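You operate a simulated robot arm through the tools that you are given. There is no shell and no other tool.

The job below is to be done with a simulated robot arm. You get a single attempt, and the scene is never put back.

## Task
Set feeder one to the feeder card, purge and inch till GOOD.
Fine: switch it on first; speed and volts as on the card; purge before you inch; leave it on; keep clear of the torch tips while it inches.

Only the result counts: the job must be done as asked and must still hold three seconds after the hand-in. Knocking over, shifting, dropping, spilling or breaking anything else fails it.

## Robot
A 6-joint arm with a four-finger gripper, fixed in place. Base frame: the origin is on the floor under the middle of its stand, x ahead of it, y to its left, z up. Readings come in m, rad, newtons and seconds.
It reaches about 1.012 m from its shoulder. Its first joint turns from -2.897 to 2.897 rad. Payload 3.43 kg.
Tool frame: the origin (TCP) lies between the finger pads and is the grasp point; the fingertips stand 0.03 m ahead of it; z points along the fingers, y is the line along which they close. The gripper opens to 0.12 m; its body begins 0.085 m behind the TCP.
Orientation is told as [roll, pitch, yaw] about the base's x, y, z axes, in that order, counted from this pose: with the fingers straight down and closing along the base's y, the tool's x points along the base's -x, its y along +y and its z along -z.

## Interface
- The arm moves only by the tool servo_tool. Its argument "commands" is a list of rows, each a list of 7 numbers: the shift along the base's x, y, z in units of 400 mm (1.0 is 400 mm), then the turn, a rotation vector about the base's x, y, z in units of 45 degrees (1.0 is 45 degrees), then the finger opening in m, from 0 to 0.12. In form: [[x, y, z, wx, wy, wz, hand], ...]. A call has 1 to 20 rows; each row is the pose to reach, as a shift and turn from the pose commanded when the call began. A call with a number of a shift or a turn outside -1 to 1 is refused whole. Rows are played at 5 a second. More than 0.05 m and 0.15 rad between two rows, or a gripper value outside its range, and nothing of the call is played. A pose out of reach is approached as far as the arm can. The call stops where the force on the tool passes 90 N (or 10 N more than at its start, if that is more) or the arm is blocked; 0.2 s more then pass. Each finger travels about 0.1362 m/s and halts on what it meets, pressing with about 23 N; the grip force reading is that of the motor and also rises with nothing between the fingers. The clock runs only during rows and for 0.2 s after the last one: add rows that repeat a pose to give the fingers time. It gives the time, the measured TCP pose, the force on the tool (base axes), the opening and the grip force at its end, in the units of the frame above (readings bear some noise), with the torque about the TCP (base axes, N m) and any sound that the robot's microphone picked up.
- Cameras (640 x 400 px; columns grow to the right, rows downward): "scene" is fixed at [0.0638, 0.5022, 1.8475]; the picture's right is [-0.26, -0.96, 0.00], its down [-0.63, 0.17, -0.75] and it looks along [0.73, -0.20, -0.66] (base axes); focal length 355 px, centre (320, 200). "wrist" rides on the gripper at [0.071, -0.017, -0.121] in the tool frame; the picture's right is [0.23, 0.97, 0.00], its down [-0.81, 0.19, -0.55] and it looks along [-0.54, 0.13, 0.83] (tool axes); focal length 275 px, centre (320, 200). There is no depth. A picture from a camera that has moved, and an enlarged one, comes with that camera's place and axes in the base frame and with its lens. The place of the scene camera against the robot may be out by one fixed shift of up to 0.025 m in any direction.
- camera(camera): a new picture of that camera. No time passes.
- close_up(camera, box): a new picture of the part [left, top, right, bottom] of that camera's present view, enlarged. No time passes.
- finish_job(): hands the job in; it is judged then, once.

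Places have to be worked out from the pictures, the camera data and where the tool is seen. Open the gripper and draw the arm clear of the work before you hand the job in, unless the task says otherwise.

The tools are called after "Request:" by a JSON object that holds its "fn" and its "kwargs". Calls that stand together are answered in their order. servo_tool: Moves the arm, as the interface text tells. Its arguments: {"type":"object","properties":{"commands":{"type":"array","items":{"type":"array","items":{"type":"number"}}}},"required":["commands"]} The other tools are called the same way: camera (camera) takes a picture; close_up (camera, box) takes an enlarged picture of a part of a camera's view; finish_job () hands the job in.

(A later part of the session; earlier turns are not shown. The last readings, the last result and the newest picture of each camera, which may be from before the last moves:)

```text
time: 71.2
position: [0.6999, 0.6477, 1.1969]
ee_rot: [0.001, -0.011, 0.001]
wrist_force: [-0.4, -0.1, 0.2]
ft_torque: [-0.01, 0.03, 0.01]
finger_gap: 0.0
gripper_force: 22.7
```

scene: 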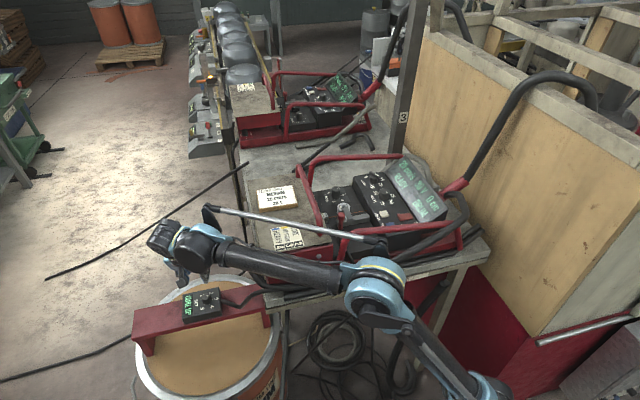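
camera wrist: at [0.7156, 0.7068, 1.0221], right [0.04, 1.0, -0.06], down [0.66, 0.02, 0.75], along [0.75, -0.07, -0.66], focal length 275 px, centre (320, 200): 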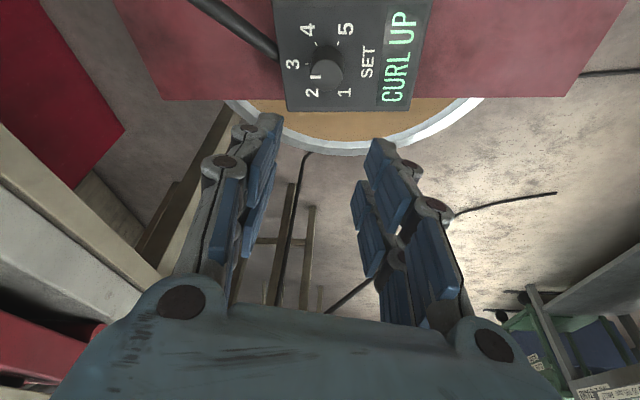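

Pointer sits squarely on 3. I carry on at height back over the panel to INCH.

Request:
{"fn": "servo_tool", "kwargs": {"commands": [[-0.04, -0.074, 0.045, 0, 0, 0, 0], [-0.08, -0.148, 0.09, 0, 0, 0, 0], [-0.12, -0.222, 0.135, 0, 0, 0, 0], [-0.16, -0.296, 0.18, 0, 0, 0, 0], [-0.2, -0.37, 0.225, 0, 0, 0, 0], [-0.17, -0.475, 0.225, 0, 0, 0, 0], [-0.14, -0.58, 0.225, 0, 0, 0, 0], [-0.11, -0.685, 0.225, 0, 0, 0, 0], [-0.08, -0.79, 0.225, 0, 0, 0, 0], [-0.05, -0.895, 0.225, 0, 0, 0, 0], [-0.02, -1.0, 0.225, 0, 0, 0, 0], [-0.02, -1.0, 0.225, 0, 0, 0, 0]]}}

Request:
{"fn": "servo_tool", "kwargs": {"commands": [[0.045, -0.09, 0, 0, 0, 0, 0], [0.09, -0.18, 0, 0, 0, 0, 0], [0.135, -0.28, 0, 0, 0, 0, 0], [0.18, -0.37, 0, 0, 0, 0, 0], [0.18, -0.37, 0, 0, 0, 0, 0], [0.18, -0.37, 0, 0, 0, 0, 0]]}}

Request:
{"fn": "close_up", "kwargs": {"camera": "scene", "box": [175, 275, 239, 325]}}

Request:
{"fn": "camera", "kwargs": {"camera": "wrist"}}

```text
time: 73.8
position: [0.6949, 0.2463, 1.285]
ee_rot: [0.0, -0.01, 0.0]
wrist_force: [1.4, 0.4, 0.5]
ft_torque: [0.0, 0.0, -0.02]
finger_gap: 0.0
gripper_force: 22.7
```

```text
time: 75.2
position: [0.766, 0.0995, 1.287]
ee_rot: [-0.001, -0.012, -0.001]
wrist_force: [-0.8, -0.5, -0.5]
ft_torque: [-0.02, -0.01, -0.02]
finger_gap: 0.0002
gripper_force: 23.0
```

```text
8.00 times, centred on (207, 300) of scene
camera zoom: at [0.0638, 0.5022, 1.8475], right [-0.26, -0.96, 0.0], down [-0.63, 0.17, -0.75], along [0.73, -0.2, -0.66], focal length 2842 px, centre (1224, -600)
```

zoom: 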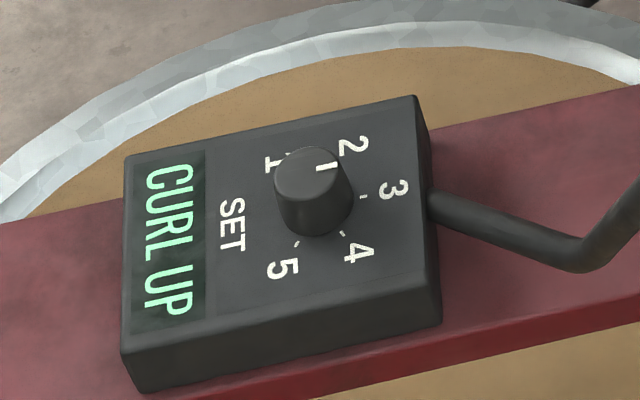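

```text
taken
camera wrist: at [0.6932, 0.0836, 1.4061], right [-0.23, 0.97, 0.0], down [0.8, 0.19, 0.56], along [0.55, 0.13, -0.83], focal length 275 px, centre (320, 200)
```

wrist: 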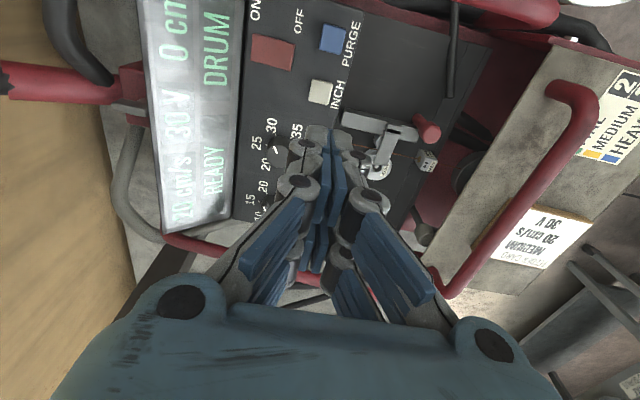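

Back over INCH. I descend to just above it and give a short press, then read both displays.

Request:
{"fn": "servo_tool", "kwargs": {"commands": [[-0.004, 0.001, -0.1, 0, 0, 0, 0], [-0.004, 0.001, -0.2, 0, 0, 0, 0], [-0.004, 0.001, -0.3, 0, 0, 0, 0], [-0.004, 0.001, -0.39, 0, 0, 0, 0], [-0.004, 0.001, -0.42, 0, 0, 0, 0], [-0.004, 0.001, -0.42, 0, 0, 0, 0], [-0.004, 0.001, -0.436, 0, 0, 0, 0], [-0.004, 0.001, -0.449, 0, 0, 0, 0], [-0.004, 0.001, -0.449, 0, 0, 0, 0], [-0.004, 0.001, -0.42, 0, 0, 0, 0], [-0.004, 0.001, -0.42, 0, 0, 0, 0]]}}

Request:
{"fn": "camera", "kwargs": {"camera": "wrist"}}

Request:
{"fn": "close_up", "kwargs": {"camera": "scene", "box": [340, 140, 460, 260]}}

Request:
{"fn": "close_up", "kwargs": {"camera": "scene", "box": [175, 275, 239, 325]}}

```text
time: 77.6
position: [0.7626, 0.0988, 1.1167]
ee_rot: [0.0, -0.01, -0.002]
wrist_force: [0.5, 0.1, -1.0]
ft_torque: [0.0, 0.05, 0.0]
finger_gap: 0.0
gripper_force: 33.2
heard: click
```

```text
taken
camera wrist: at [0.6907, 0.0822, 1.2379], right [-0.23, 0.97, 0.0], down [0.81, 0.19, 0.56], along [0.55, 0.13, -0.83], focal length 275 px, centre (320, 200)
```

wrist: 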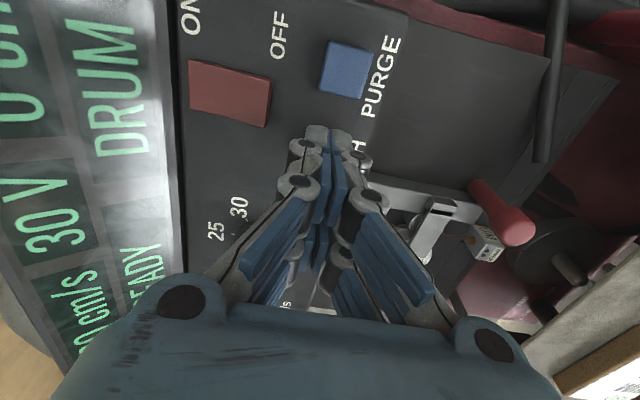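

```text
3.33 times, centred on (400, 200) of scene
camera zoom: at [0.0638, 0.5022, 1.8475], right [-0.26, -0.96, 0.0], down [-0.63, 0.17, -0.75], along [0.73, -0.2, -0.66], focal length 1184 px, centre (53, 200)
```

zoom: 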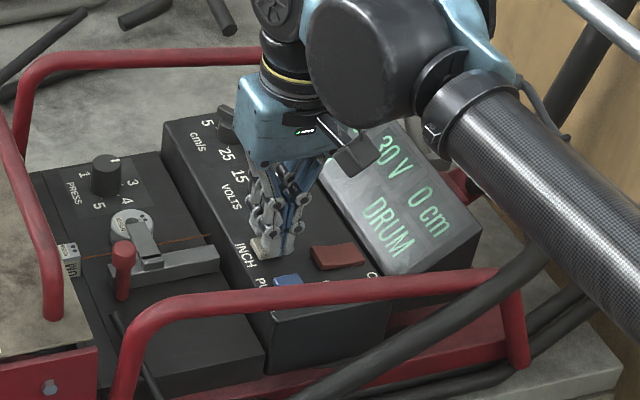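

```text
8.00 times, centred on (207, 300) of scene
camera zoom: at [0.0638, 0.5022, 1.8475], right [-0.26, -0.96, 0.0], down [-0.63, 0.17, -0.75], along [0.73, -0.2, -0.66], focal length 2842 px, centre (1224, -600)
```

zoom: 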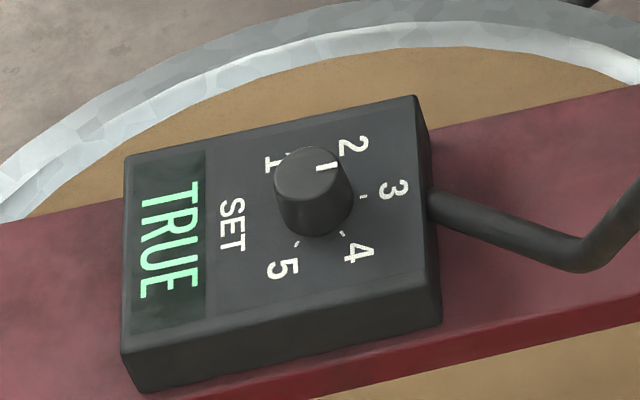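

The straightener now reads TRUE, so SET 3 is right for this wire. I hold INCH in short spells, looking at the display while the clock is stopped.

Request:
{"fn": "servo_tool", "kwargs": {"commands": [[0, 0, -0.016, 0, 0, 0, 0], [0, 0, -0.027, 0, 0, 0, 0], [0, 0, -0.027, 0, 0, 0, 0]]}}

Request:
{"fn": "camera", "kwargs": {"camera": "wrist"}}

Request:
{"fn": "close_up", "kwargs": {"camera": "scene", "box": [340, 140, 460, 260]}}

Request:
{"fn": "close_up", "kwargs": {"camera": "scene", "box": [175, 275, 239, 325]}}

```text
time: 78.4
position: [0.763, 0.1003, 1.1068]
ee_rot: [0.0, -0.011, -0.001]
wrist_force: [-1.4, 2.0, 7.0]
ft_torque: [0.03, 0.09, 0.01]
finger_gap: 0.0063
gripper_force: 33.2
heard: click
```

```text
taken
camera wrist: at [0.6906, 0.082, 1.2264], right [-0.23, 0.97, 0.0], down [0.8, 0.19, 0.56], along [0.55, 0.13, -0.83], focal length 275 px, centre (320, 200)
```

wrist: 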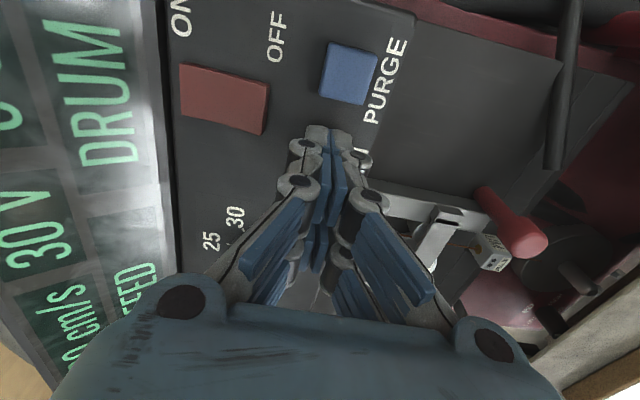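

```text
3.33 times, centred on (400, 200) of scene
camera zoom: at [0.0638, 0.5022, 1.8475], right [-0.26, -0.96, 0.0], down [-0.63, 0.17, -0.75], along [0.73, -0.2, -0.66], focal length 1184 px, centre (53, 200)
```

zoom: 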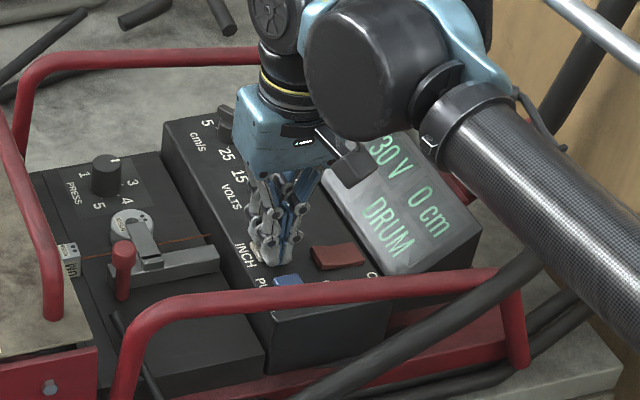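

```text
8.00 times, centred on (207, 300) of scene
camera zoom: at [0.0638, 0.5022, 1.8475], right [-0.26, -0.96, 0.0], down [-0.63, 0.17, -0.75], along [0.73, -0.2, -0.66], focal length 2842 px, centre (1224, -600)
```

zoom: 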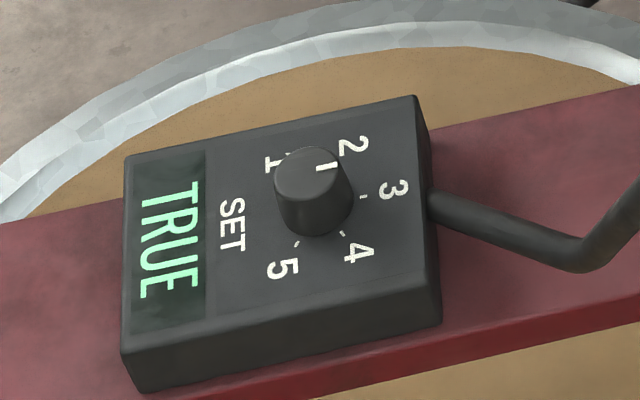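

State shows FEED while pressed, straightener TRUE. I keep holding one more second and look again.

Request:
{"fn": "servo_tool", "kwargs": {"commands": [[0, 0, 0, 0, 0, 0, 0], [0, 0, 0, 0, 0, 0, 0], [0, 0, 0, 0, 0, 0, 0], [0, 0, 0, 0, 0, 0, 0]]}}

Request:
{"fn": "close_up", "kwargs": {"camera": "wrist", "box": [0, 0, 240, 380]}}

Request:
{"fn": "close_up", "kwargs": {"camera": "scene", "box": [380, 160, 460, 230]}}

Request:
{"fn": "close_up", "kwargs": {"camera": "scene", "box": [175, 275, 239, 325]}}

```text
time: 79.4
position: [0.7624, 0.1002, 1.1067]
ee_rot: [-0.001, -0.012, -0.001]
wrist_force: [-1.0, 0.3, 6.5]
ft_torque: [0.02, 0.07, 0.0]
finger_gap: 0.0061
gripper_force: 33.4
```

```text
1.05 times, centred on (120, 190) of wrist (not enlarged: the box is as wide or as high as the picture)
camera zoom: at [0.6907, 0.082, 1.2263], right [-0.23, 0.97, 0.0], down [0.8, 0.19, 0.56], along [0.55, 0.13, -0.83], focal length 290 px, centre (530, 210)
```

zoom: 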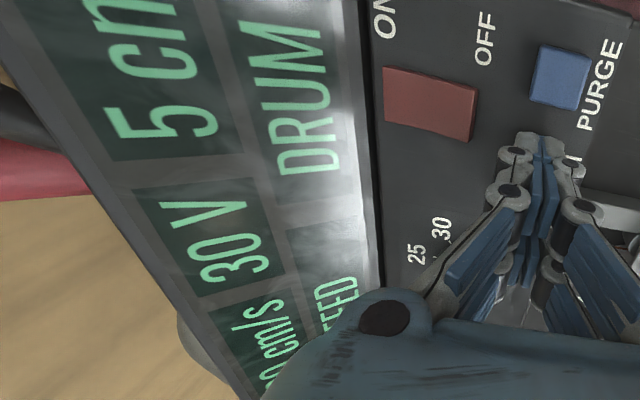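

```text
5.71 times, centred on (420, 195) of scene
camera zoom: at [0.0638, 0.5022, 1.8475], right [-0.26, -0.96, 0.0], down [-0.63, 0.17, -0.75], along [0.73, -0.2, -0.66], focal length 2030 px, centre (-251, 229)
```

zoom: 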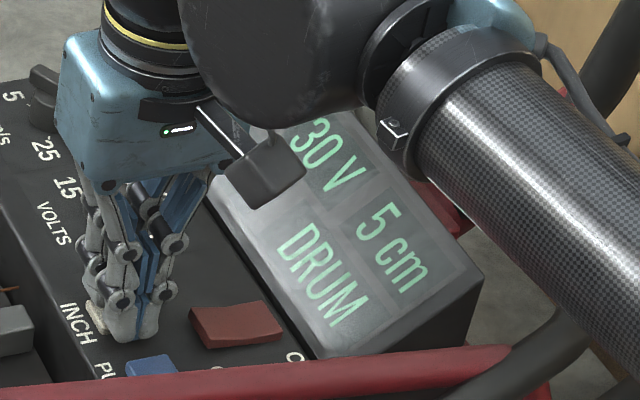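

```text
8.00 times, centred on (207, 300) of scene
camera zoom: at [0.0638, 0.5022, 1.8475], right [-0.26, -0.96, 0.0], down [-0.63, 0.17, -0.75], along [0.73, -0.2, -0.66], focal length 2842 px, centre (1224, -600)
```

zoom: 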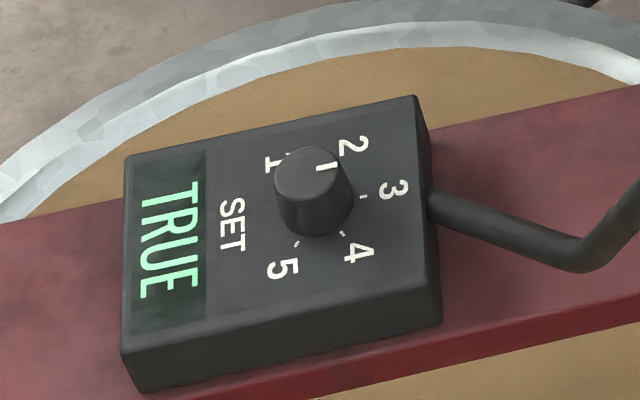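

Counter at 5 cm, state FEED, straightener TRUE. I keep holding in 0.6 s spells.

Request:
{"fn": "servo_tool", "kwargs": {"commands": [[0, 0, 0, 0, 0, 0, 0], [0, 0, 0, 0, 0, 0, 0]]}}

Request:
{"fn": "close_up", "kwargs": {"camera": "wrist", "box": [0, 0, 240, 340]}}

Request:
{"fn": "close_up", "kwargs": {"camera": "scene", "box": [175, 275, 239, 325]}}

```text
time: 80.0
position: [0.7636, 0.0983, 1.1062]
ee_rot: [-0.001, -0.011, -0.001]
wrist_force: [-0.9, 0.3, 6.8]
ft_torque: [0.0, 0.03, 0.03]
finger_gap: 0.006
gripper_force: 33.6
```

```text
1.18 times, centred on (120, 170) of wrist
camera zoom: at [0.6907, 0.0819, 1.2263], right [-0.23, 0.97, 0.0], down [0.8, 0.19, 0.56], along [0.55, 0.13, -0.83], focal length 324 px, centre (555, 235)
```

zoom: 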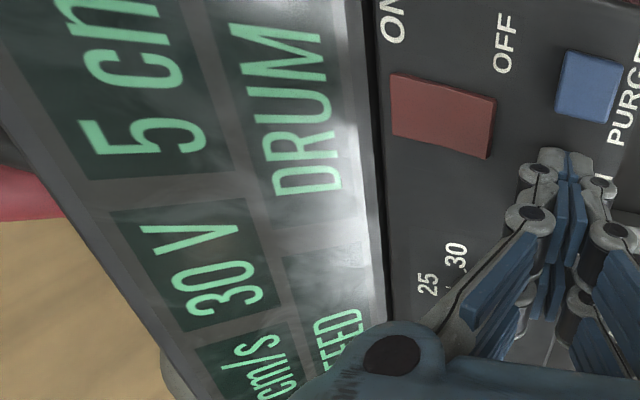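

```text
8.00 times, centred on (207, 300) of scene
camera zoom: at [0.0638, 0.5022, 1.8475], right [-0.26, -0.96, 0.0], down [-0.63, 0.17, -0.75], along [0.73, -0.2, -0.66], focal length 2842 px, centre (1224, -600)
```

zoom: 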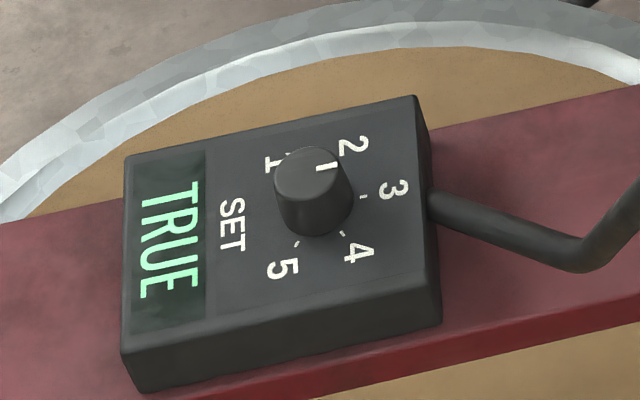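

Still 5 cm (the counter seems to step by 5). I hold on another second.

Request:
{"fn": "servo_tool", "kwargs": {"commands": [[0, 0, 0, 0, 0, 0, 0], [0, 0, 0, 0, 0, 0, 0], [0, 0, 0, 0, 0, 0, 0], [0, 0, 0, 0, 0, 0, 0]]}}

Request:
{"fn": "close_up", "kwargs": {"camera": "wrist", "box": [0, 0, 240, 340]}}

Request:
{"fn": "close_up", "kwargs": {"camera": "scene", "box": [175, 275, 239, 325]}}

```text
time: 81.0
position: [0.7629, 0.0999, 1.1069]
ee_rot: [0.001, -0.009, -0.002]
wrist_force: [0.1, -0.1, 6.5]
ft_torque: [0.0, 0.04, 0.0]
finger_gap: 0.0063
gripper_force: 33.3
```

```text
1.18 times, centred on (120, 170) of wrist
camera zoom: at [0.6907, 0.082, 1.2263], right [-0.23, 0.97, 0.0], down [0.8, 0.19, 0.56], along [0.55, 0.13, -0.83], focal length 324 px, centre (555, 235)
```

zoom: 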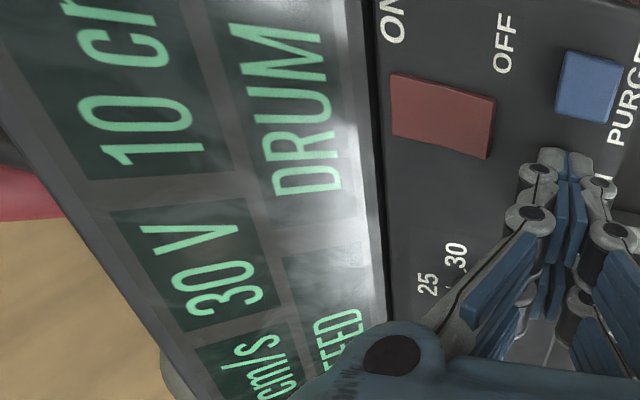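

```text
8.00 times, centred on (207, 300) of scene
camera zoom: at [0.0638, 0.5022, 1.8475], right [-0.26, -0.96, 0.0], down [-0.63, 0.17, -0.75], along [0.73, -0.2, -0.66], focal length 2842 px, centre (1224, -600)
```

zoom: 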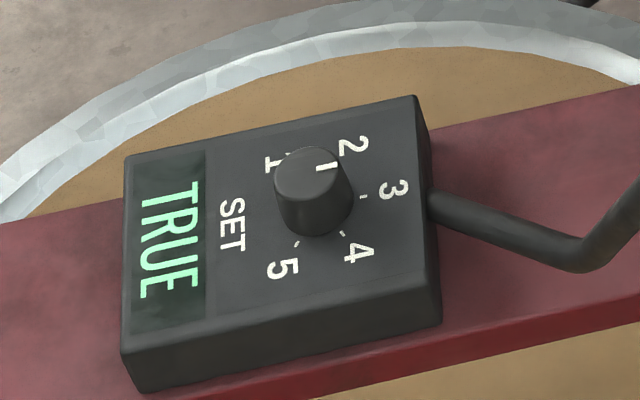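

10 cm and still FEED. I keep holding about a second at a time.

Request:
{"fn": "servo_tool", "kwargs": {"commands": [[0, 0, 0, 0, 0, 0, 0], [0, 0, 0, 0, 0, 0, 0], [0, 0, 0, 0, 0, 0, 0], [0, 0, 0, 0, 0, 0, 0]]}}

Request:
{"fn": "close_up", "kwargs": {"camera": "wrist", "box": [0, 0, 240, 340]}}

Request:
{"fn": "close_up", "kwargs": {"camera": "scene", "box": [175, 275, 239, 325]}}

```text
time: 82.0
position: [0.7629, 0.0989, 1.1063]
ee_rot: [-0.001, -0.011, -0.002]
wrist_force: [0.6, -0.4, 7.6]
ft_torque: [0.0, 0.03, 0.03]
finger_gap: 0.0061
gripper_force: 33.4
```

```text
1.18 times, centred on (120, 170) of wrist
camera zoom: at [0.6907, 0.082, 1.2263], right [-0.23, 0.97, 0.0], down [0.8, 0.19, 0.56], along [0.55, 0.13, -0.83], focal length 324 px, centre (555, 235)
```

zoom: 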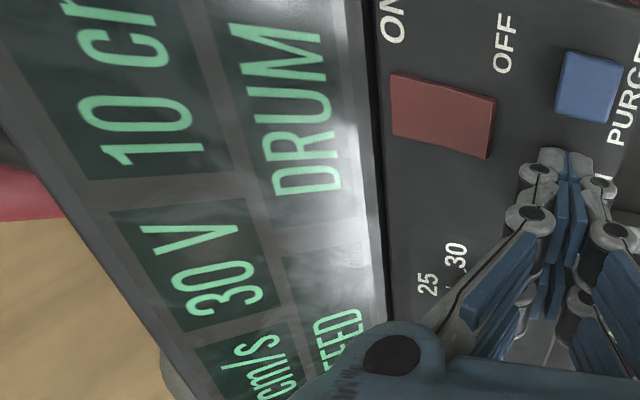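

```text
8.00 times, centred on (207, 300) of scene
camera zoom: at [0.0638, 0.5022, 1.8475], right [-0.26, -0.96, 0.0], down [-0.63, 0.17, -0.75], along [0.73, -0.2, -0.66], focal length 2842 px, centre (1224, -600)
```

zoom: 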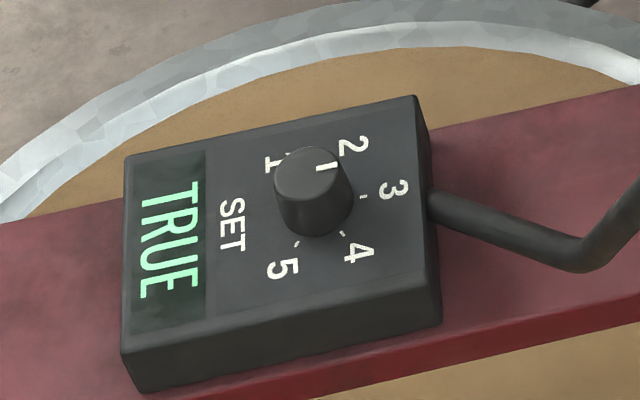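

Slow inching (~3.5 cm/s). I continue holding in one-second spells with checks.

Request:
{"fn": "servo_tool", "kwargs": {"commands": [[0, 0, 0, 0, 0, 0, 0], [0, 0, 0, 0, 0, 0, 0], [0, 0, 0, 0, 0, 0, 0], [0, 0, 0, 0, 0, 0, 0], [0, 0, 0, 0, 0, 0, 0]]}}

Request:
{"fn": "close_up", "kwargs": {"camera": "wrist", "box": [0, 0, 240, 340]}}

Request:
{"fn": "close_up", "kwargs": {"camera": "scene", "box": [175, 275, 239, 325]}}

```text
time: 83.2
position: [0.7633, 0.0999, 1.1065]
ee_rot: [0.001, -0.01, 0.0]
wrist_force: [-0.2, 1.1, 6.6]
ft_torque: [0.0, 0.02, 0.0]
finger_gap: 0.0058
gripper_force: 33.7
```

```text
1.18 times, centred on (120, 170) of wrist
camera zoom: at [0.6907, 0.082, 1.2263], right [-0.23, 0.97, 0.0], down [0.8, 0.19, 0.56], along [0.55, 0.13, -0.83], focal length 324 px, centre (555, 235)
```

zoom: 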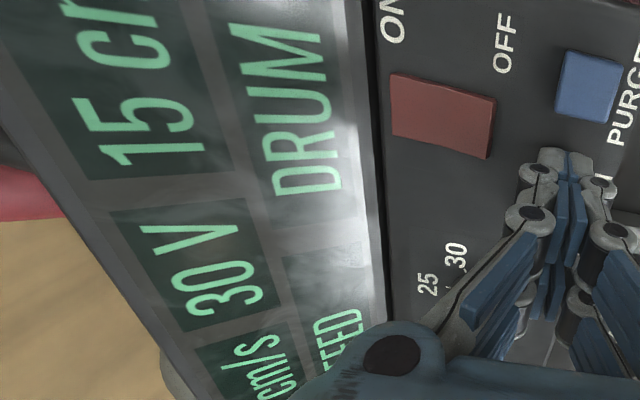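

```text
8.00 times, centred on (207, 300) of scene
camera zoom: at [0.0638, 0.5022, 1.8475], right [-0.26, -0.96, 0.0], down [-0.63, 0.17, -0.75], along [0.73, -0.2, -0.66], focal length 2842 px, centre (1224, -600)
```

zoom: 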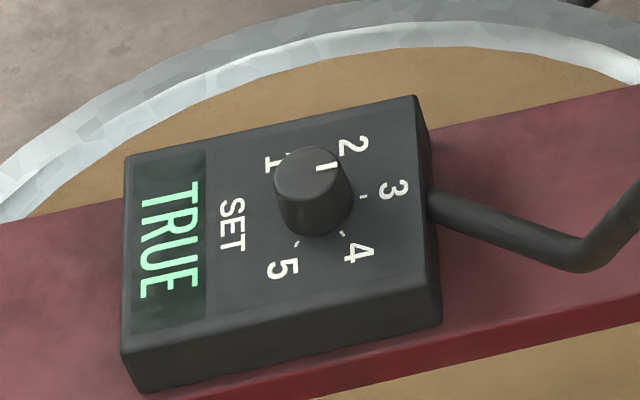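

15 cm, FEED, TRUE. I keep the button held and check again.

Request:
{"fn": "servo_tool", "kwargs": {"commands": [[0, 0, 0, 0, 0, 0, 0], [0, 0, 0, 0, 0, 0, 0], [0, 0, 0, 0, 0, 0, 0], [0, 0, 0, 0, 0, 0, 0], [0, 0, 0, 0, 0, 0, 0]]}}

Request:
{"fn": "close_up", "kwargs": {"camera": "wrist", "box": [0, 0, 240, 340]}}

Request:
{"fn": "close_up", "kwargs": {"camera": "scene", "box": [175, 275, 239, 325]}}

```text
time: 84.4
position: [0.762, 0.0995, 1.1059]
ee_rot: [0.0, -0.011, -0.002]
wrist_force: [0.0, 0.6, 6.9]
ft_torque: [-0.02, 0.05, 0.02]
finger_gap: 0.006
gripper_force: 33.8
```

```text
1.18 times, centred on (120, 170) of wrist
camera zoom: at [0.6907, 0.082, 1.2263], right [-0.23, 0.97, 0.0], down [0.8, 0.19, 0.56], along [0.55, 0.13, -0.83], focal length 324 px, centre (555, 235)
```

zoom: 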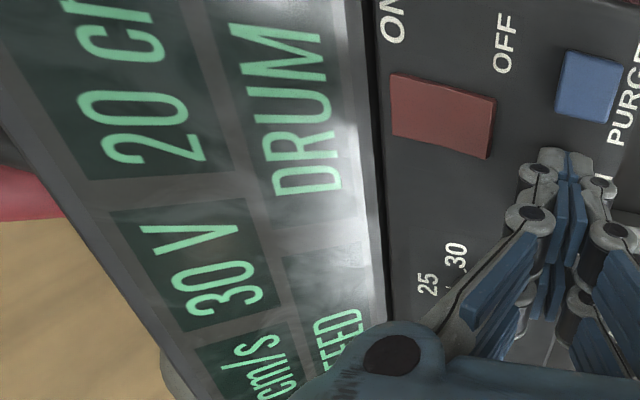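

```text
8.00 times, centred on (207, 300) of scene
camera zoom: at [0.0638, 0.5022, 1.8475], right [-0.26, -0.96, 0.0], down [-0.63, 0.17, -0.75], along [0.73, -0.2, -0.66], focal length 2842 px, centre (1224, -600)
```

zoom: 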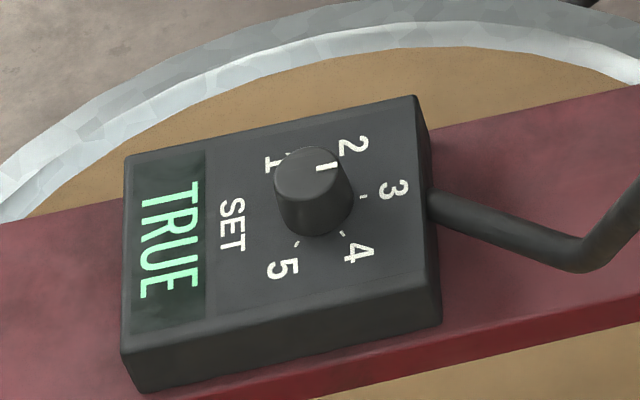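

20 cm, still feeding cleanly. I continue holding.

Request:
{"fn": "servo_tool", "kwargs": {"commands": [[0, 0, 0, 0, 0, 0, 0], [0, 0, 0, 0, 0, 0, 0], [0, 0, 0, 0, 0, 0, 0], [0, 0, 0, 0, 0, 0, 0], [0, 0, 0, 0, 0, 0, 0]]}}

Request:
{"fn": "close_up", "kwargs": {"camera": "wrist", "box": [0, 0, 240, 340]}}

Request:
{"fn": "close_up", "kwargs": {"camera": "scene", "box": [175, 275, 239, 325]}}

```text
time: 85.6
position: [0.7623, 0.0986, 1.1071]
ee_rot: [0.0, -0.01, -0.002]
wrist_force: [-0.5, -0.2, 6.7]
ft_torque: [0.01, 0.05, 0.01]
finger_gap: 0.006
gripper_force: 33.2
```

```text
1.18 times, centred on (120, 170) of wrist
camera zoom: at [0.6907, 0.082, 1.2263], right [-0.23, 0.97, 0.0], down [0.8, 0.19, 0.56], along [0.55, 0.13, -0.83], focal length 324 px, centre (555, 235)
```

zoom: 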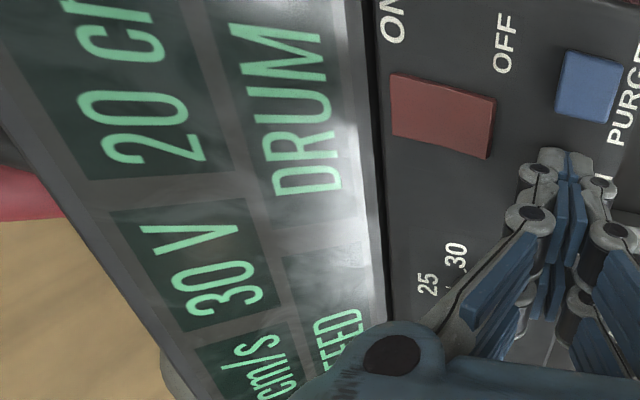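

```text
8.00 times, centred on (207, 300) of scene
camera zoom: at [0.0638, 0.5022, 1.8475], right [-0.26, -0.96, 0.0], down [-0.63, 0.17, -0.75], along [0.73, -0.2, -0.66], focal length 2842 px, centre (1224, -600)
```

zoom: 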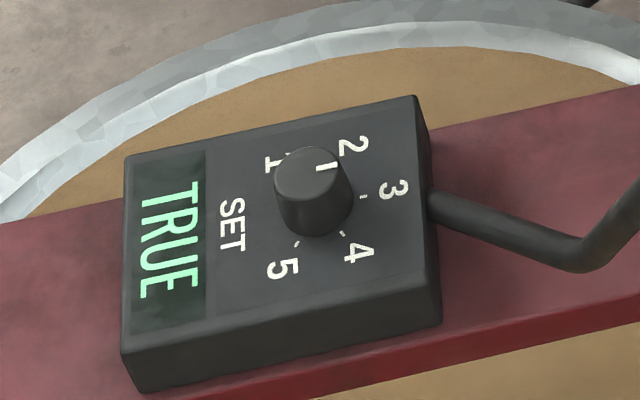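

Still FEED at 20+ cm. I keep holding with regular checks of the display.

Request:
{"fn": "servo_tool", "kwargs": {"commands": [[0, 0, 0, 0, 0, 0, 0], [0, 0, 0, 0, 0, 0, 0], [0, 0, 0, 0, 0, 0, 0], [0, 0, 0, 0, 0, 0, 0], [0, 0, 0, 0, 0, 0, 0]]}}

Request:
{"fn": "close_up", "kwargs": {"camera": "wrist", "box": [0, 0, 240, 340]}}

```text
time: 86.8
position: [0.7634, 0.0992, 1.1068]
ee_rot: [0.0, -0.011, -0.002]
wrist_force: [-0.4, 0.2, 7.2]
ft_torque: [-0.02, 0.03, -0.03]
finger_gap: 0.0061
gripper_force: 33.4
```

```text
1.18 times, centred on (120, 170) of wrist
camera zoom: at [0.6907, 0.082, 1.2263], right [-0.23, 0.97, 0.0], down [0.8, 0.19, 0.56], along [0.55, 0.13, -0.83], focal length 324 px, centre (555, 235)
```

zoom: 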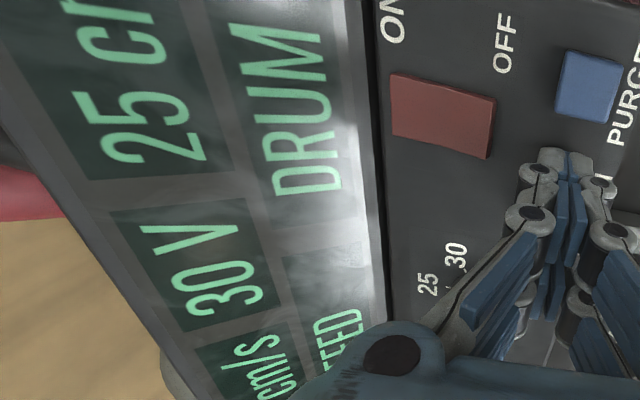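

25 cm and FEED. I continue.

Request:
{"fn": "servo_tool", "kwargs": {"commands": [[0, 0, 0, 0, 0, 0, 0], [0, 0, 0, 0, 0, 0, 0], [0, 0, 0, 0, 0, 0, 0], [0, 0, 0, 0, 0, 0, 0], [0, 0, 0, 0, 0, 0, 0]]}}

Request:
{"fn": "close_up", "kwargs": {"camera": "wrist", "box": [0, 0, 240, 340]}}

Request:
{"fn": "camera", "kwargs": {"camera": "scene"}}

```text
time: 88.0
position: [0.7626, 0.0989, 1.1064]
ee_rot: [0.0, -0.009, -0.001]
wrist_force: [0.3, 0.3, 6.9]
ft_torque: [0.01, 0.02, -0.02]
finger_gap: 0.0059
gripper_force: 33.6
```

```text
1.18 times, centred on (120, 170) of wrist
camera zoom: at [0.6907, 0.082, 1.2263], right [-0.23, 0.97, 0.0], down [0.8, 0.19, 0.56], along [0.55, 0.13, -0.83], focal length 324 px, centre (555, 235)
```

zoom: 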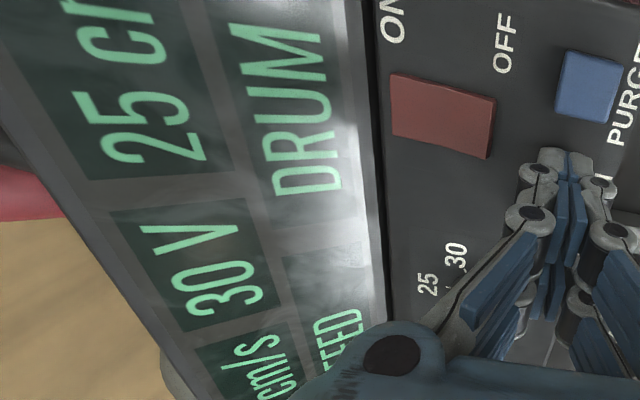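

```text
taken
```

scene: 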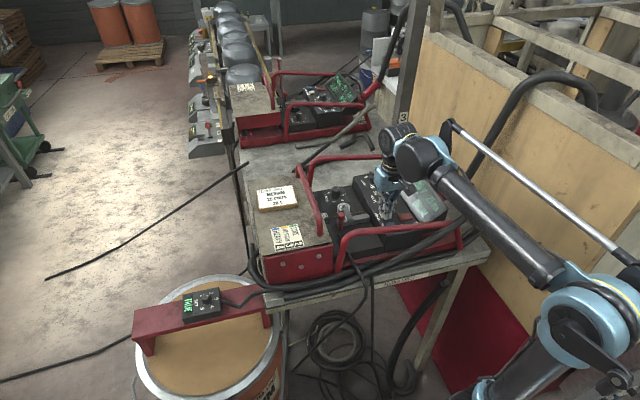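

All clear around; straightener TRUE. I keep holding.

Request:
{"fn": "servo_tool", "kwargs": {"commands": [[0, 0, 0, 0, 0, 0, 0], [0, 0, 0, 0, 0, 0, 0], [0, 0, 0, 0, 0, 0, 0], [0, 0, 0, 0, 0, 0, 0], [0, 0, 0, 0, 0, 0, 0], [0, 0, 0, 0, 0, 0, 0]]}}

Request:
{"fn": "close_up", "kwargs": {"camera": "wrist", "box": [0, 0, 240, 340]}}

```text
time: 89.4
position: [0.7633, 0.1001, 1.1062]
ee_rot: [0.0, -0.01, -0.001]
wrist_force: [0.0, 0.4, 6.3]
ft_torque: [0.0, 0.02, 0.07]
finger_gap: 0.006
gripper_force: 32.9
```

```text
1.18 times, centred on (120, 170) of wrist
camera zoom: at [0.6907, 0.082, 1.2263], right [-0.23, 0.97, 0.0], down [0.8, 0.19, 0.56], along [0.55, 0.13, -0.83], focal length 324 px, centre (555, 235)
```

zoom: 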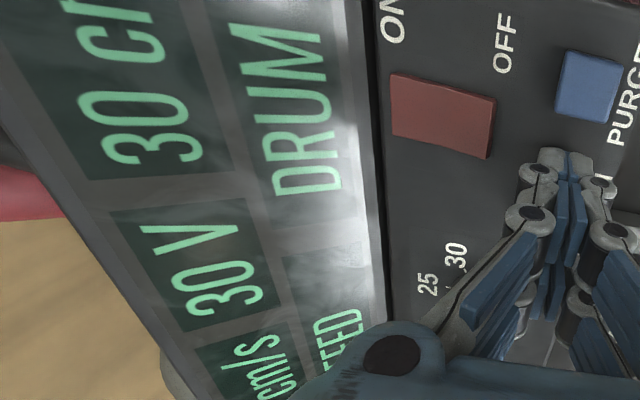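

30 cm, FEED. Continuing.

Request:
{"fn": "servo_tool", "kwargs": {"commands": [[0, 0, 0, 0, 0, 0, 0], [0, 0, 0, 0, 0, 0, 0], [0, 0, 0, 0, 0, 0, 0], [0, 0, 0, 0, 0, 0, 0], [0, 0, 0, 0, 0, 0, 0], [0, 0, 0, 0, 0, 0, 0]]}}

Request:
{"fn": "close_up", "kwargs": {"camera": "wrist", "box": [0, 0, 240, 340]}}

```text
time: 90.8
position: [0.7619, 0.1, 1.1062]
ee_rot: [0.0, -0.011, -0.003]
wrist_force: [-0.1, -0.1, 7.0]
ft_torque: [-0.02, 0.01, 0.05]
finger_gap: 0.0059
gripper_force: 33.4
```

```text
1.18 times, centred on (120, 170) of wrist
camera zoom: at [0.6907, 0.082, 1.2263], right [-0.23, 0.97, 0.0], down [0.8, 0.19, 0.56], along [0.55, 0.13, -0.83], focal length 324 px, centre (555, 235)
```

zoom: 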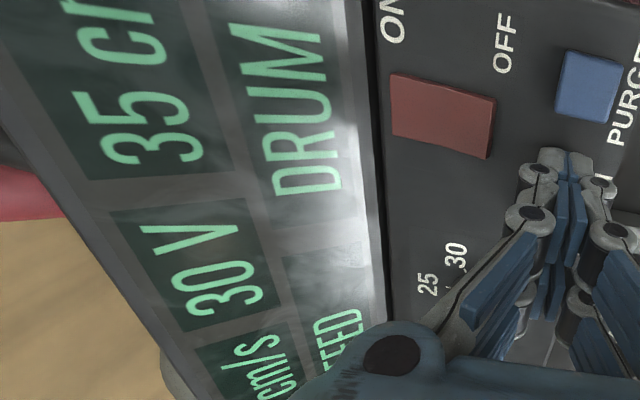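

35 cm, FEED. Continuing with shorter spells in case GOOD comes soon.

Request:
{"fn": "servo_tool", "kwargs": {"commands": [[0, 0, 0, 0, 0, 0, 0], [0, 0, 0, 0, 0, 0, 0], [0, 0, 0, 0, 0, 0, 0], [0, 0, 0, 0, 0, 0, 0], [0, 0, 0, 0, 0, 0, 0]]}}

Request:
{"fn": "close_up", "kwargs": {"camera": "wrist", "box": [0, 0, 240, 340]}}

```text
time: 92.0
position: [0.7625, 0.0994, 1.1075]
ee_rot: [0.0, -0.011, -0.001]
wrist_force: [0.1, -0.4, 6.7]
ft_torque: [0.02, 0.02, 0.03]
finger_gap: 0.0059
gripper_force: 33.1
```

```text
1.18 times, centred on (120, 170) of wrist
camera zoom: at [0.6907, 0.082, 1.2263], right [-0.23, 0.97, 0.0], down [0.8, 0.19, 0.56], along [0.55, 0.13, -0.83], focal length 324 px, centre (555, 235)
```

zoom: 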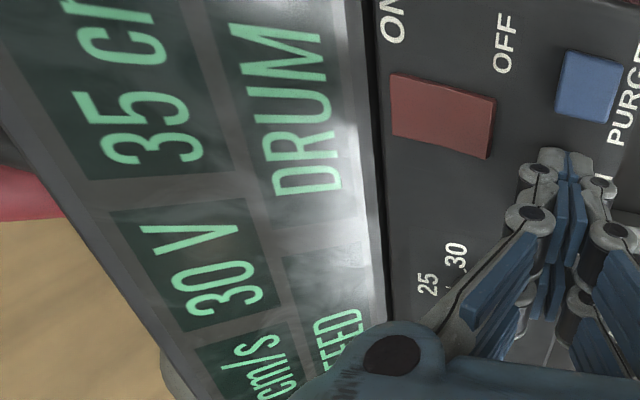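

Between 35 and 40 cm, still FEED. I keep holding.

Request:
{"fn": "servo_tool", "kwargs": {"commands": [[0, 0, 0, 0, 0, 0, 0], [0, 0, 0, 0, 0, 0, 0], [0, 0, 0, 0, 0, 0, 0], [0, 0, 0, 0, 0, 0, 0], [0, 0, 0, 0, 0, 0, 0]]}}

Request:
{"fn": "close_up", "kwargs": {"camera": "wrist", "box": [0, 0, 240, 340]}}

```text
time: 93.2
position: [0.7637, 0.0984, 1.1075]
ee_rot: [0.001, -0.011, -0.001]
wrist_force: [-0.4, -0.4, 5.9]
ft_torque: [0.01, 0.03, -0.03]
finger_gap: 0.0059
gripper_force: 33.6
```

```text
1.18 times, centred on (120, 170) of wrist
camera zoom: at [0.6907, 0.082, 1.2263], right [-0.23, 0.97, 0.0], down [0.8, 0.19, 0.56], along [0.55, 0.13, -0.83], focal length 324 px, centre (555, 235)
```

zoom: 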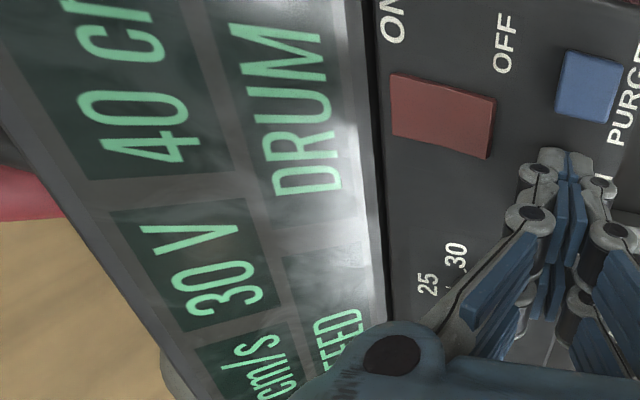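

40 cm, FEED. Continuing.

Request:
{"fn": "servo_tool", "kwargs": {"commands": [[0, 0, 0, 0, 0, 0, 0], [0, 0, 0, 0, 0, 0, 0], [0, 0, 0, 0, 0, 0, 0], [0, 0, 0, 0, 0, 0, 0], [0, 0, 0, 0, 0, 0, 0]]}}

Request:
{"fn": "close_up", "kwargs": {"camera": "wrist", "box": [0, 0, 240, 340]}}

```text
time: 94.4
position: [0.7627, 0.1009, 1.1063]
ee_rot: [-0.001, -0.01, -0.001]
wrist_force: [0.6, -0.6, 6.4]
ft_torque: [-0.01, -0.01, 0.02]
finger_gap: 0.0063
gripper_force: 33.2
```

```text
1.18 times, centred on (120, 170) of wrist
camera zoom: at [0.6907, 0.082, 1.2263], right [-0.23, 0.97, 0.0], down [0.8, 0.19, 0.56], along [0.55, 0.13, -0.83], focal length 324 px, centre (555, 235)
```

zoom: 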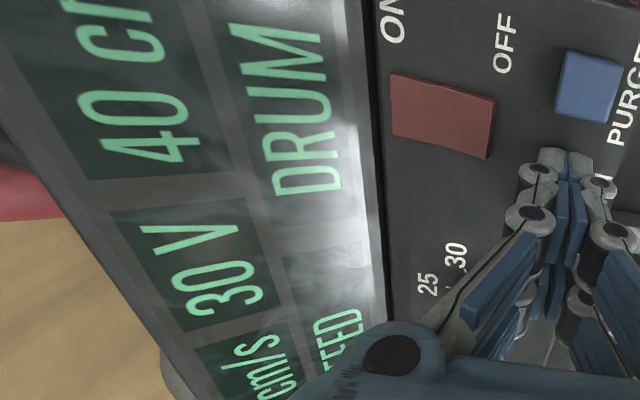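

Still FEED past 40 cm. Continuing.

Request:
{"fn": "servo_tool", "kwargs": {"commands": [[0, 0, 0, 0, 0, 0, 0], [0, 0, 0, 0, 0, 0, 0], [0, 0, 0, 0, 0, 0, 0], [0, 0, 0, 0, 0, 0, 0], [0, 0, 0, 0, 0, 0, 0]]}}

Request:
{"fn": "close_up", "kwargs": {"camera": "wrist", "box": [0, 0, 240, 340]}}

Request:
{"fn": "close_up", "kwargs": {"camera": "scene", "box": [175, 275, 239, 325]}}

```text
time: 95.6
position: [0.7623, 0.0995, 1.1066]
ee_rot: [0.0, -0.011, -0.002]
wrist_force: [-0.1, -0.3, 6.5]
ft_torque: [-0.01, 0.0, -0.01]
finger_gap: 0.006
gripper_force: 33.7
```

```text
1.18 times, centred on (120, 170) of wrist
camera zoom: at [0.6907, 0.082, 1.2263], right [-0.23, 0.97, 0.0], down [0.8, 0.19, 0.56], along [0.55, 0.13, -0.83], focal length 324 px, centre (555, 235)
```

zoom: 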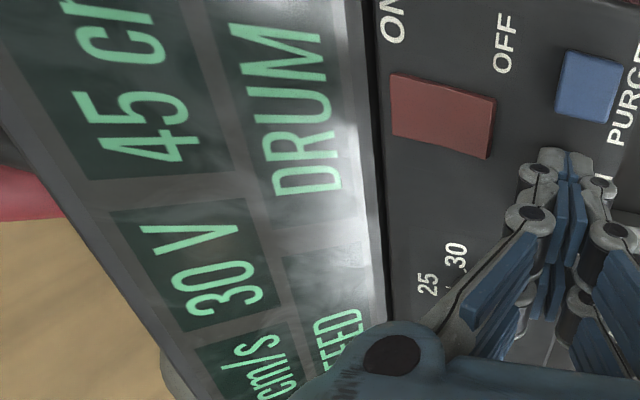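

```text
8.00 times, centred on (207, 300) of scene
camera zoom: at [0.0638, 0.5022, 1.8475], right [-0.26, -0.96, 0.0], down [-0.63, 0.17, -0.75], along [0.73, -0.2, -0.66], focal length 2842 px, centre (1224, -600)
```

zoom: 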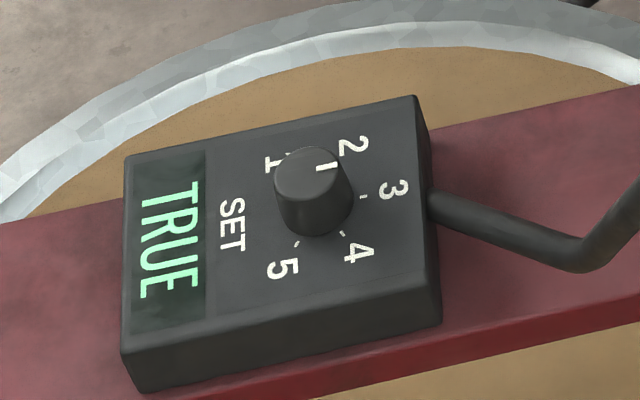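

45 cm, TRUE and FEED. Feeding is steady, so I hold two seconds per check.

Request:
{"fn": "servo_tool", "kwargs": {"commands": [[0, 0, 0, 0, 0, 0, 0], [0, 0, 0, 0, 0, 0, 0], [0, 0, 0, 0, 0, 0, 0], [0, 0, 0, 0, 0, 0, 0], [0, 0, 0, 0, 0, 0, 0], [0, 0, 0, 0, 0, 0, 0], [0, 0, 0, 0, 0, 0, 0]]}}

Request:
{"fn": "close_up", "kwargs": {"camera": "wrist", "box": [0, 0, 240, 340]}}

```text
time: 97.2
position: [0.7622, 0.0996, 1.1061]
ee_rot: [-0.001, -0.01, 0.001]
wrist_force: [1.3, -0.1, 5.9]
ft_torque: [0.02, 0.05, -0.01]
finger_gap: 0.0059
gripper_force: 33.5
```

```text
1.18 times, centred on (120, 170) of wrist
camera zoom: at [0.6907, 0.082, 1.2263], right [-0.23, 0.97, 0.0], down [0.8, 0.19, 0.56], along [0.55, 0.13, -0.83], focal length 324 px, centre (555, 235)
```

zoom: 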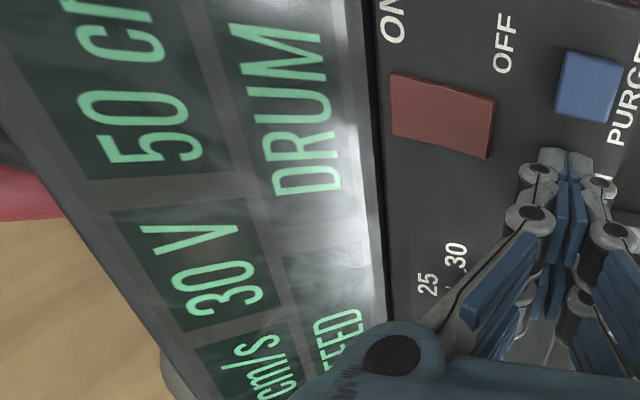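

50 cm, FEED. Continuing.

Request:
{"fn": "servo_tool", "kwargs": {"commands": [[0, 0, 0, 0, 0, 0, 0], [0, 0, 0, 0, 0, 0, 0], [0, 0, 0, 0, 0, 0, 0], [0, 0, 0, 0, 0, 0, 0], [0, 0, 0, 0, 0, 0, 0], [0, 0, 0, 0, 0, 0, 0]]}}

Request:
{"fn": "close_up", "kwargs": {"camera": "wrist", "box": [0, 0, 240, 340]}}

```text
time: 98.6
position: [0.7623, 0.1005, 1.107]
ee_rot: [-0.001, -0.009, -0.002]
wrist_force: [-0.6, -0.2, 6.5]
ft_torque: [-0.02, 0.05, 0.03]
finger_gap: 0.0058
gripper_force: 33.1
```

```text
1.18 times, centred on (120, 170) of wrist
camera zoom: at [0.6907, 0.082, 1.2263], right [-0.23, 0.97, 0.0], down [0.8, 0.19, 0.56], along [0.55, 0.13, -0.83], focal length 324 px, centre (555, 235)
```

zoom: 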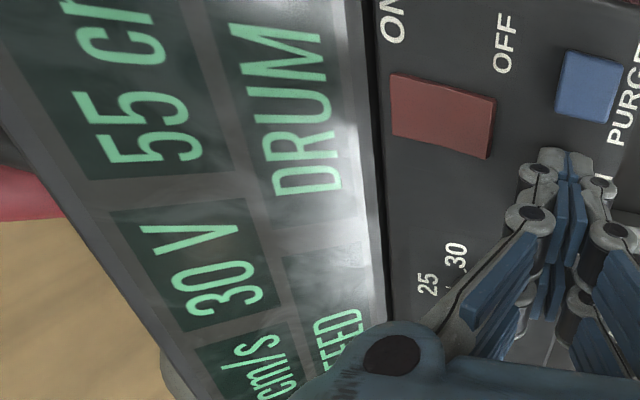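

55 cm, FEED. Continuing.

Request:
{"fn": "servo_tool", "kwargs": {"commands": [[0, 0, 0, 0, 0, 0, 0], [0, 0, 0, 0, 0, 0, 0], [0, 0, 0, 0, 0, 0, 0], [0, 0, 0, 0, 0, 0, 0], [0, 0, 0, 0, 0, 0, 0], [0, 0, 0, 0, 0, 0, 0]]}}

Request:
{"fn": "close_up", "kwargs": {"camera": "wrist", "box": [0, 0, 240, 340]}}

```text
time: 100.0
position: [0.763, 0.1, 1.1067]
ee_rot: [0.001, -0.01, -0.002]
wrist_force: [0.0, 0.5, 6.0]
ft_torque: [0.0, 0.03, 0.01]
finger_gap: 0.006
gripper_force: 33.4
```

```text
1.18 times, centred on (120, 170) of wrist
camera zoom: at [0.6907, 0.082, 1.2263], right [-0.23, 0.97, 0.0], down [0.8, 0.19, 0.56], along [0.55, 0.13, -0.83], focal length 324 px, centre (555, 235)
```

zoom: 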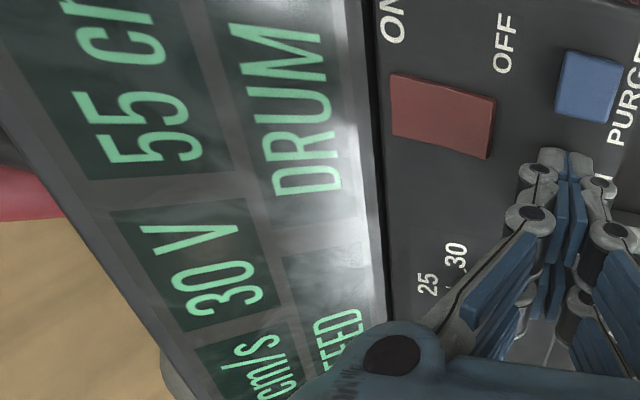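

Between 55 and 60 cm, FEED. Continuing.

Request:
{"fn": "servo_tool", "kwargs": {"commands": [[0, 0, 0, 0, 0, 0, 0], [0, 0, 0, 0, 0, 0, 0], [0, 0, 0, 0, 0, 0, 0], [0, 0, 0, 0, 0, 0, 0], [0, 0, 0, 0, 0, 0, 0]]}}

Request:
{"fn": "close_up", "kwargs": {"camera": "wrist", "box": [0, 0, 240, 340]}}

```text
time: 101.2
position: [0.7639, 0.0991, 1.1062]
ee_rot: [0.001, -0.012, -0.003]
wrist_force: [0.6, -0.4, 7.5]
ft_torque: [-0.01, 0.03, 0.01]
finger_gap: 0.0062
gripper_force: 33.6
```

```text
1.18 times, centred on (120, 170) of wrist
camera zoom: at [0.6907, 0.082, 1.2263], right [-0.23, 0.97, 0.0], down [0.8, 0.19, 0.56], along [0.55, 0.13, -0.83], focal length 324 px, centre (555, 235)
```

zoom: 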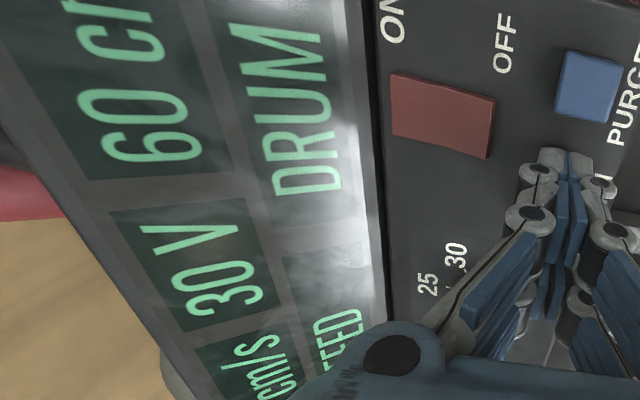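

60 cm, FEED. Continuing.

Request:
{"fn": "servo_tool", "kwargs": {"commands": [[0, 0, 0, 0, 0, 0, 0], [0, 0, 0, 0, 0, 0, 0], [0, 0, 0, 0, 0, 0, 0], [0, 0, 0, 0, 0, 0, 0], [0, 0, 0, 0, 0, 0, 0], [0, 0, 0, 0, 0, 0, 0]]}}

Request:
{"fn": "close_up", "kwargs": {"camera": "wrist", "box": [0, 0, 240, 340]}}

```text
time: 102.6
position: [0.7627, 0.0997, 1.1069]
ee_rot: [0.001, -0.01, -0.001]
wrist_force: [-1.3, 0.0, 5.7]
ft_torque: [0.01, 0.0, 0.02]
finger_gap: 0.0062
gripper_force: 33.4
```

```text
1.18 times, centred on (120, 170) of wrist
camera zoom: at [0.6907, 0.082, 1.2263], right [-0.23, 0.97, 0.0], down [0.8, 0.19, 0.56], along [0.55, 0.13, -0.83], focal length 324 px, centre (555, 235)
```

zoom: 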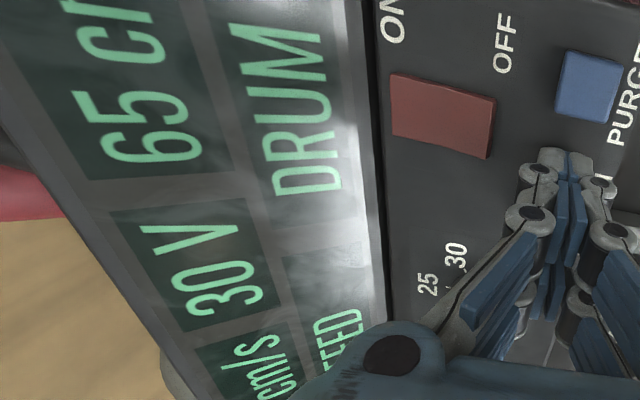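

65 cm, FEED. Continuing.

Request:
{"fn": "servo_tool", "kwargs": {"commands": [[0, 0, 0, 0, 0, 0, 0], [0, 0, 0, 0, 0, 0, 0], [0, 0, 0, 0, 0, 0, 0], [0, 0, 0, 0, 0, 0, 0], [0, 0, 0, 0, 0, 0, 0], [0, 0, 0, 0, 0, 0, 0]]}}

Request:
{"fn": "close_up", "kwargs": {"camera": "wrist", "box": [0, 0, 240, 340]}}

```text
time: 104.0
position: [0.7637, 0.0993, 1.1075]
ee_rot: [0.0, -0.011, -0.001]
wrist_force: [-0.6, -0.2, 6.1]
ft_torque: [0.04, 0.0, 0.0]
finger_gap: 0.0059
gripper_force: 34.0
```

```text
1.18 times, centred on (120, 170) of wrist
camera zoom: at [0.6907, 0.082, 1.2263], right [-0.23, 0.97, 0.0], down [0.8, 0.19, 0.56], along [0.55, 0.13, -0.83], focal length 324 px, centre (555, 235)
```

zoom: 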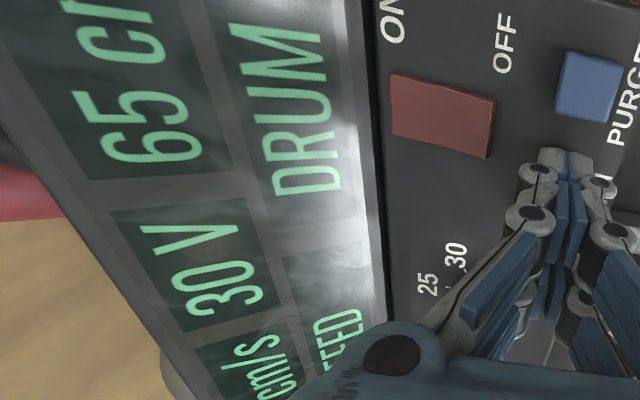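

Still FEED, between 65 and 70 cm. Continuing.

Request:
{"fn": "servo_tool", "kwargs": {"commands": [[0, 0, 0, 0, 0, 0, 0], [0, 0, 0, 0, 0, 0, 0], [0, 0, 0, 0, 0, 0, 0], [0, 0, 0, 0, 0, 0, 0], [0, 0, 0, 0, 0, 0, 0], [0, 0, 0, 0, 0, 0, 0], [0, 0, 0, 0, 0, 0, 0]]}}

Request:
{"fn": "close_up", "kwargs": {"camera": "wrist", "box": [0, 0, 240, 340]}}

Request:
{"fn": "close_up", "kwargs": {"camera": "scene", "box": [175, 275, 239, 325]}}

```text
time: 105.6
position: [0.7635, 0.0988, 1.1081]
ee_rot: [0.002, -0.012, -0.003]
wrist_force: [0.0, 0.9, 6.3]
ft_torque: [0.0, 0.02, 0.0]
finger_gap: 0.0063
gripper_force: 33.9
```

```text
1.18 times, centred on (120, 170) of wrist
camera zoom: at [0.6907, 0.082, 1.2263], right [-0.23, 0.97, 0.0], down [0.8, 0.19, 0.56], along [0.55, 0.13, -0.83], focal length 324 px, centre (555, 235)
```

zoom: 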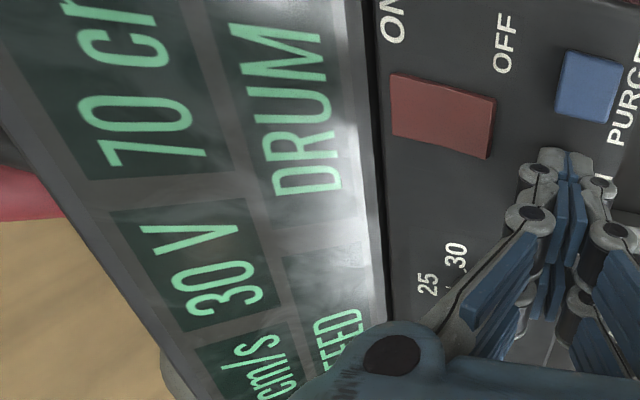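

```text
8.00 times, centred on (207, 300) of scene
camera zoom: at [0.0638, 0.5022, 1.8475], right [-0.26, -0.96, 0.0], down [-0.63, 0.17, -0.75], along [0.73, -0.2, -0.66], focal length 2842 px, centre (1224, -600)
```

zoom: 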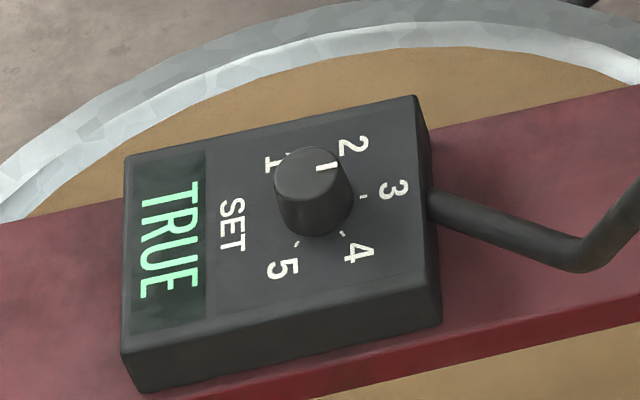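

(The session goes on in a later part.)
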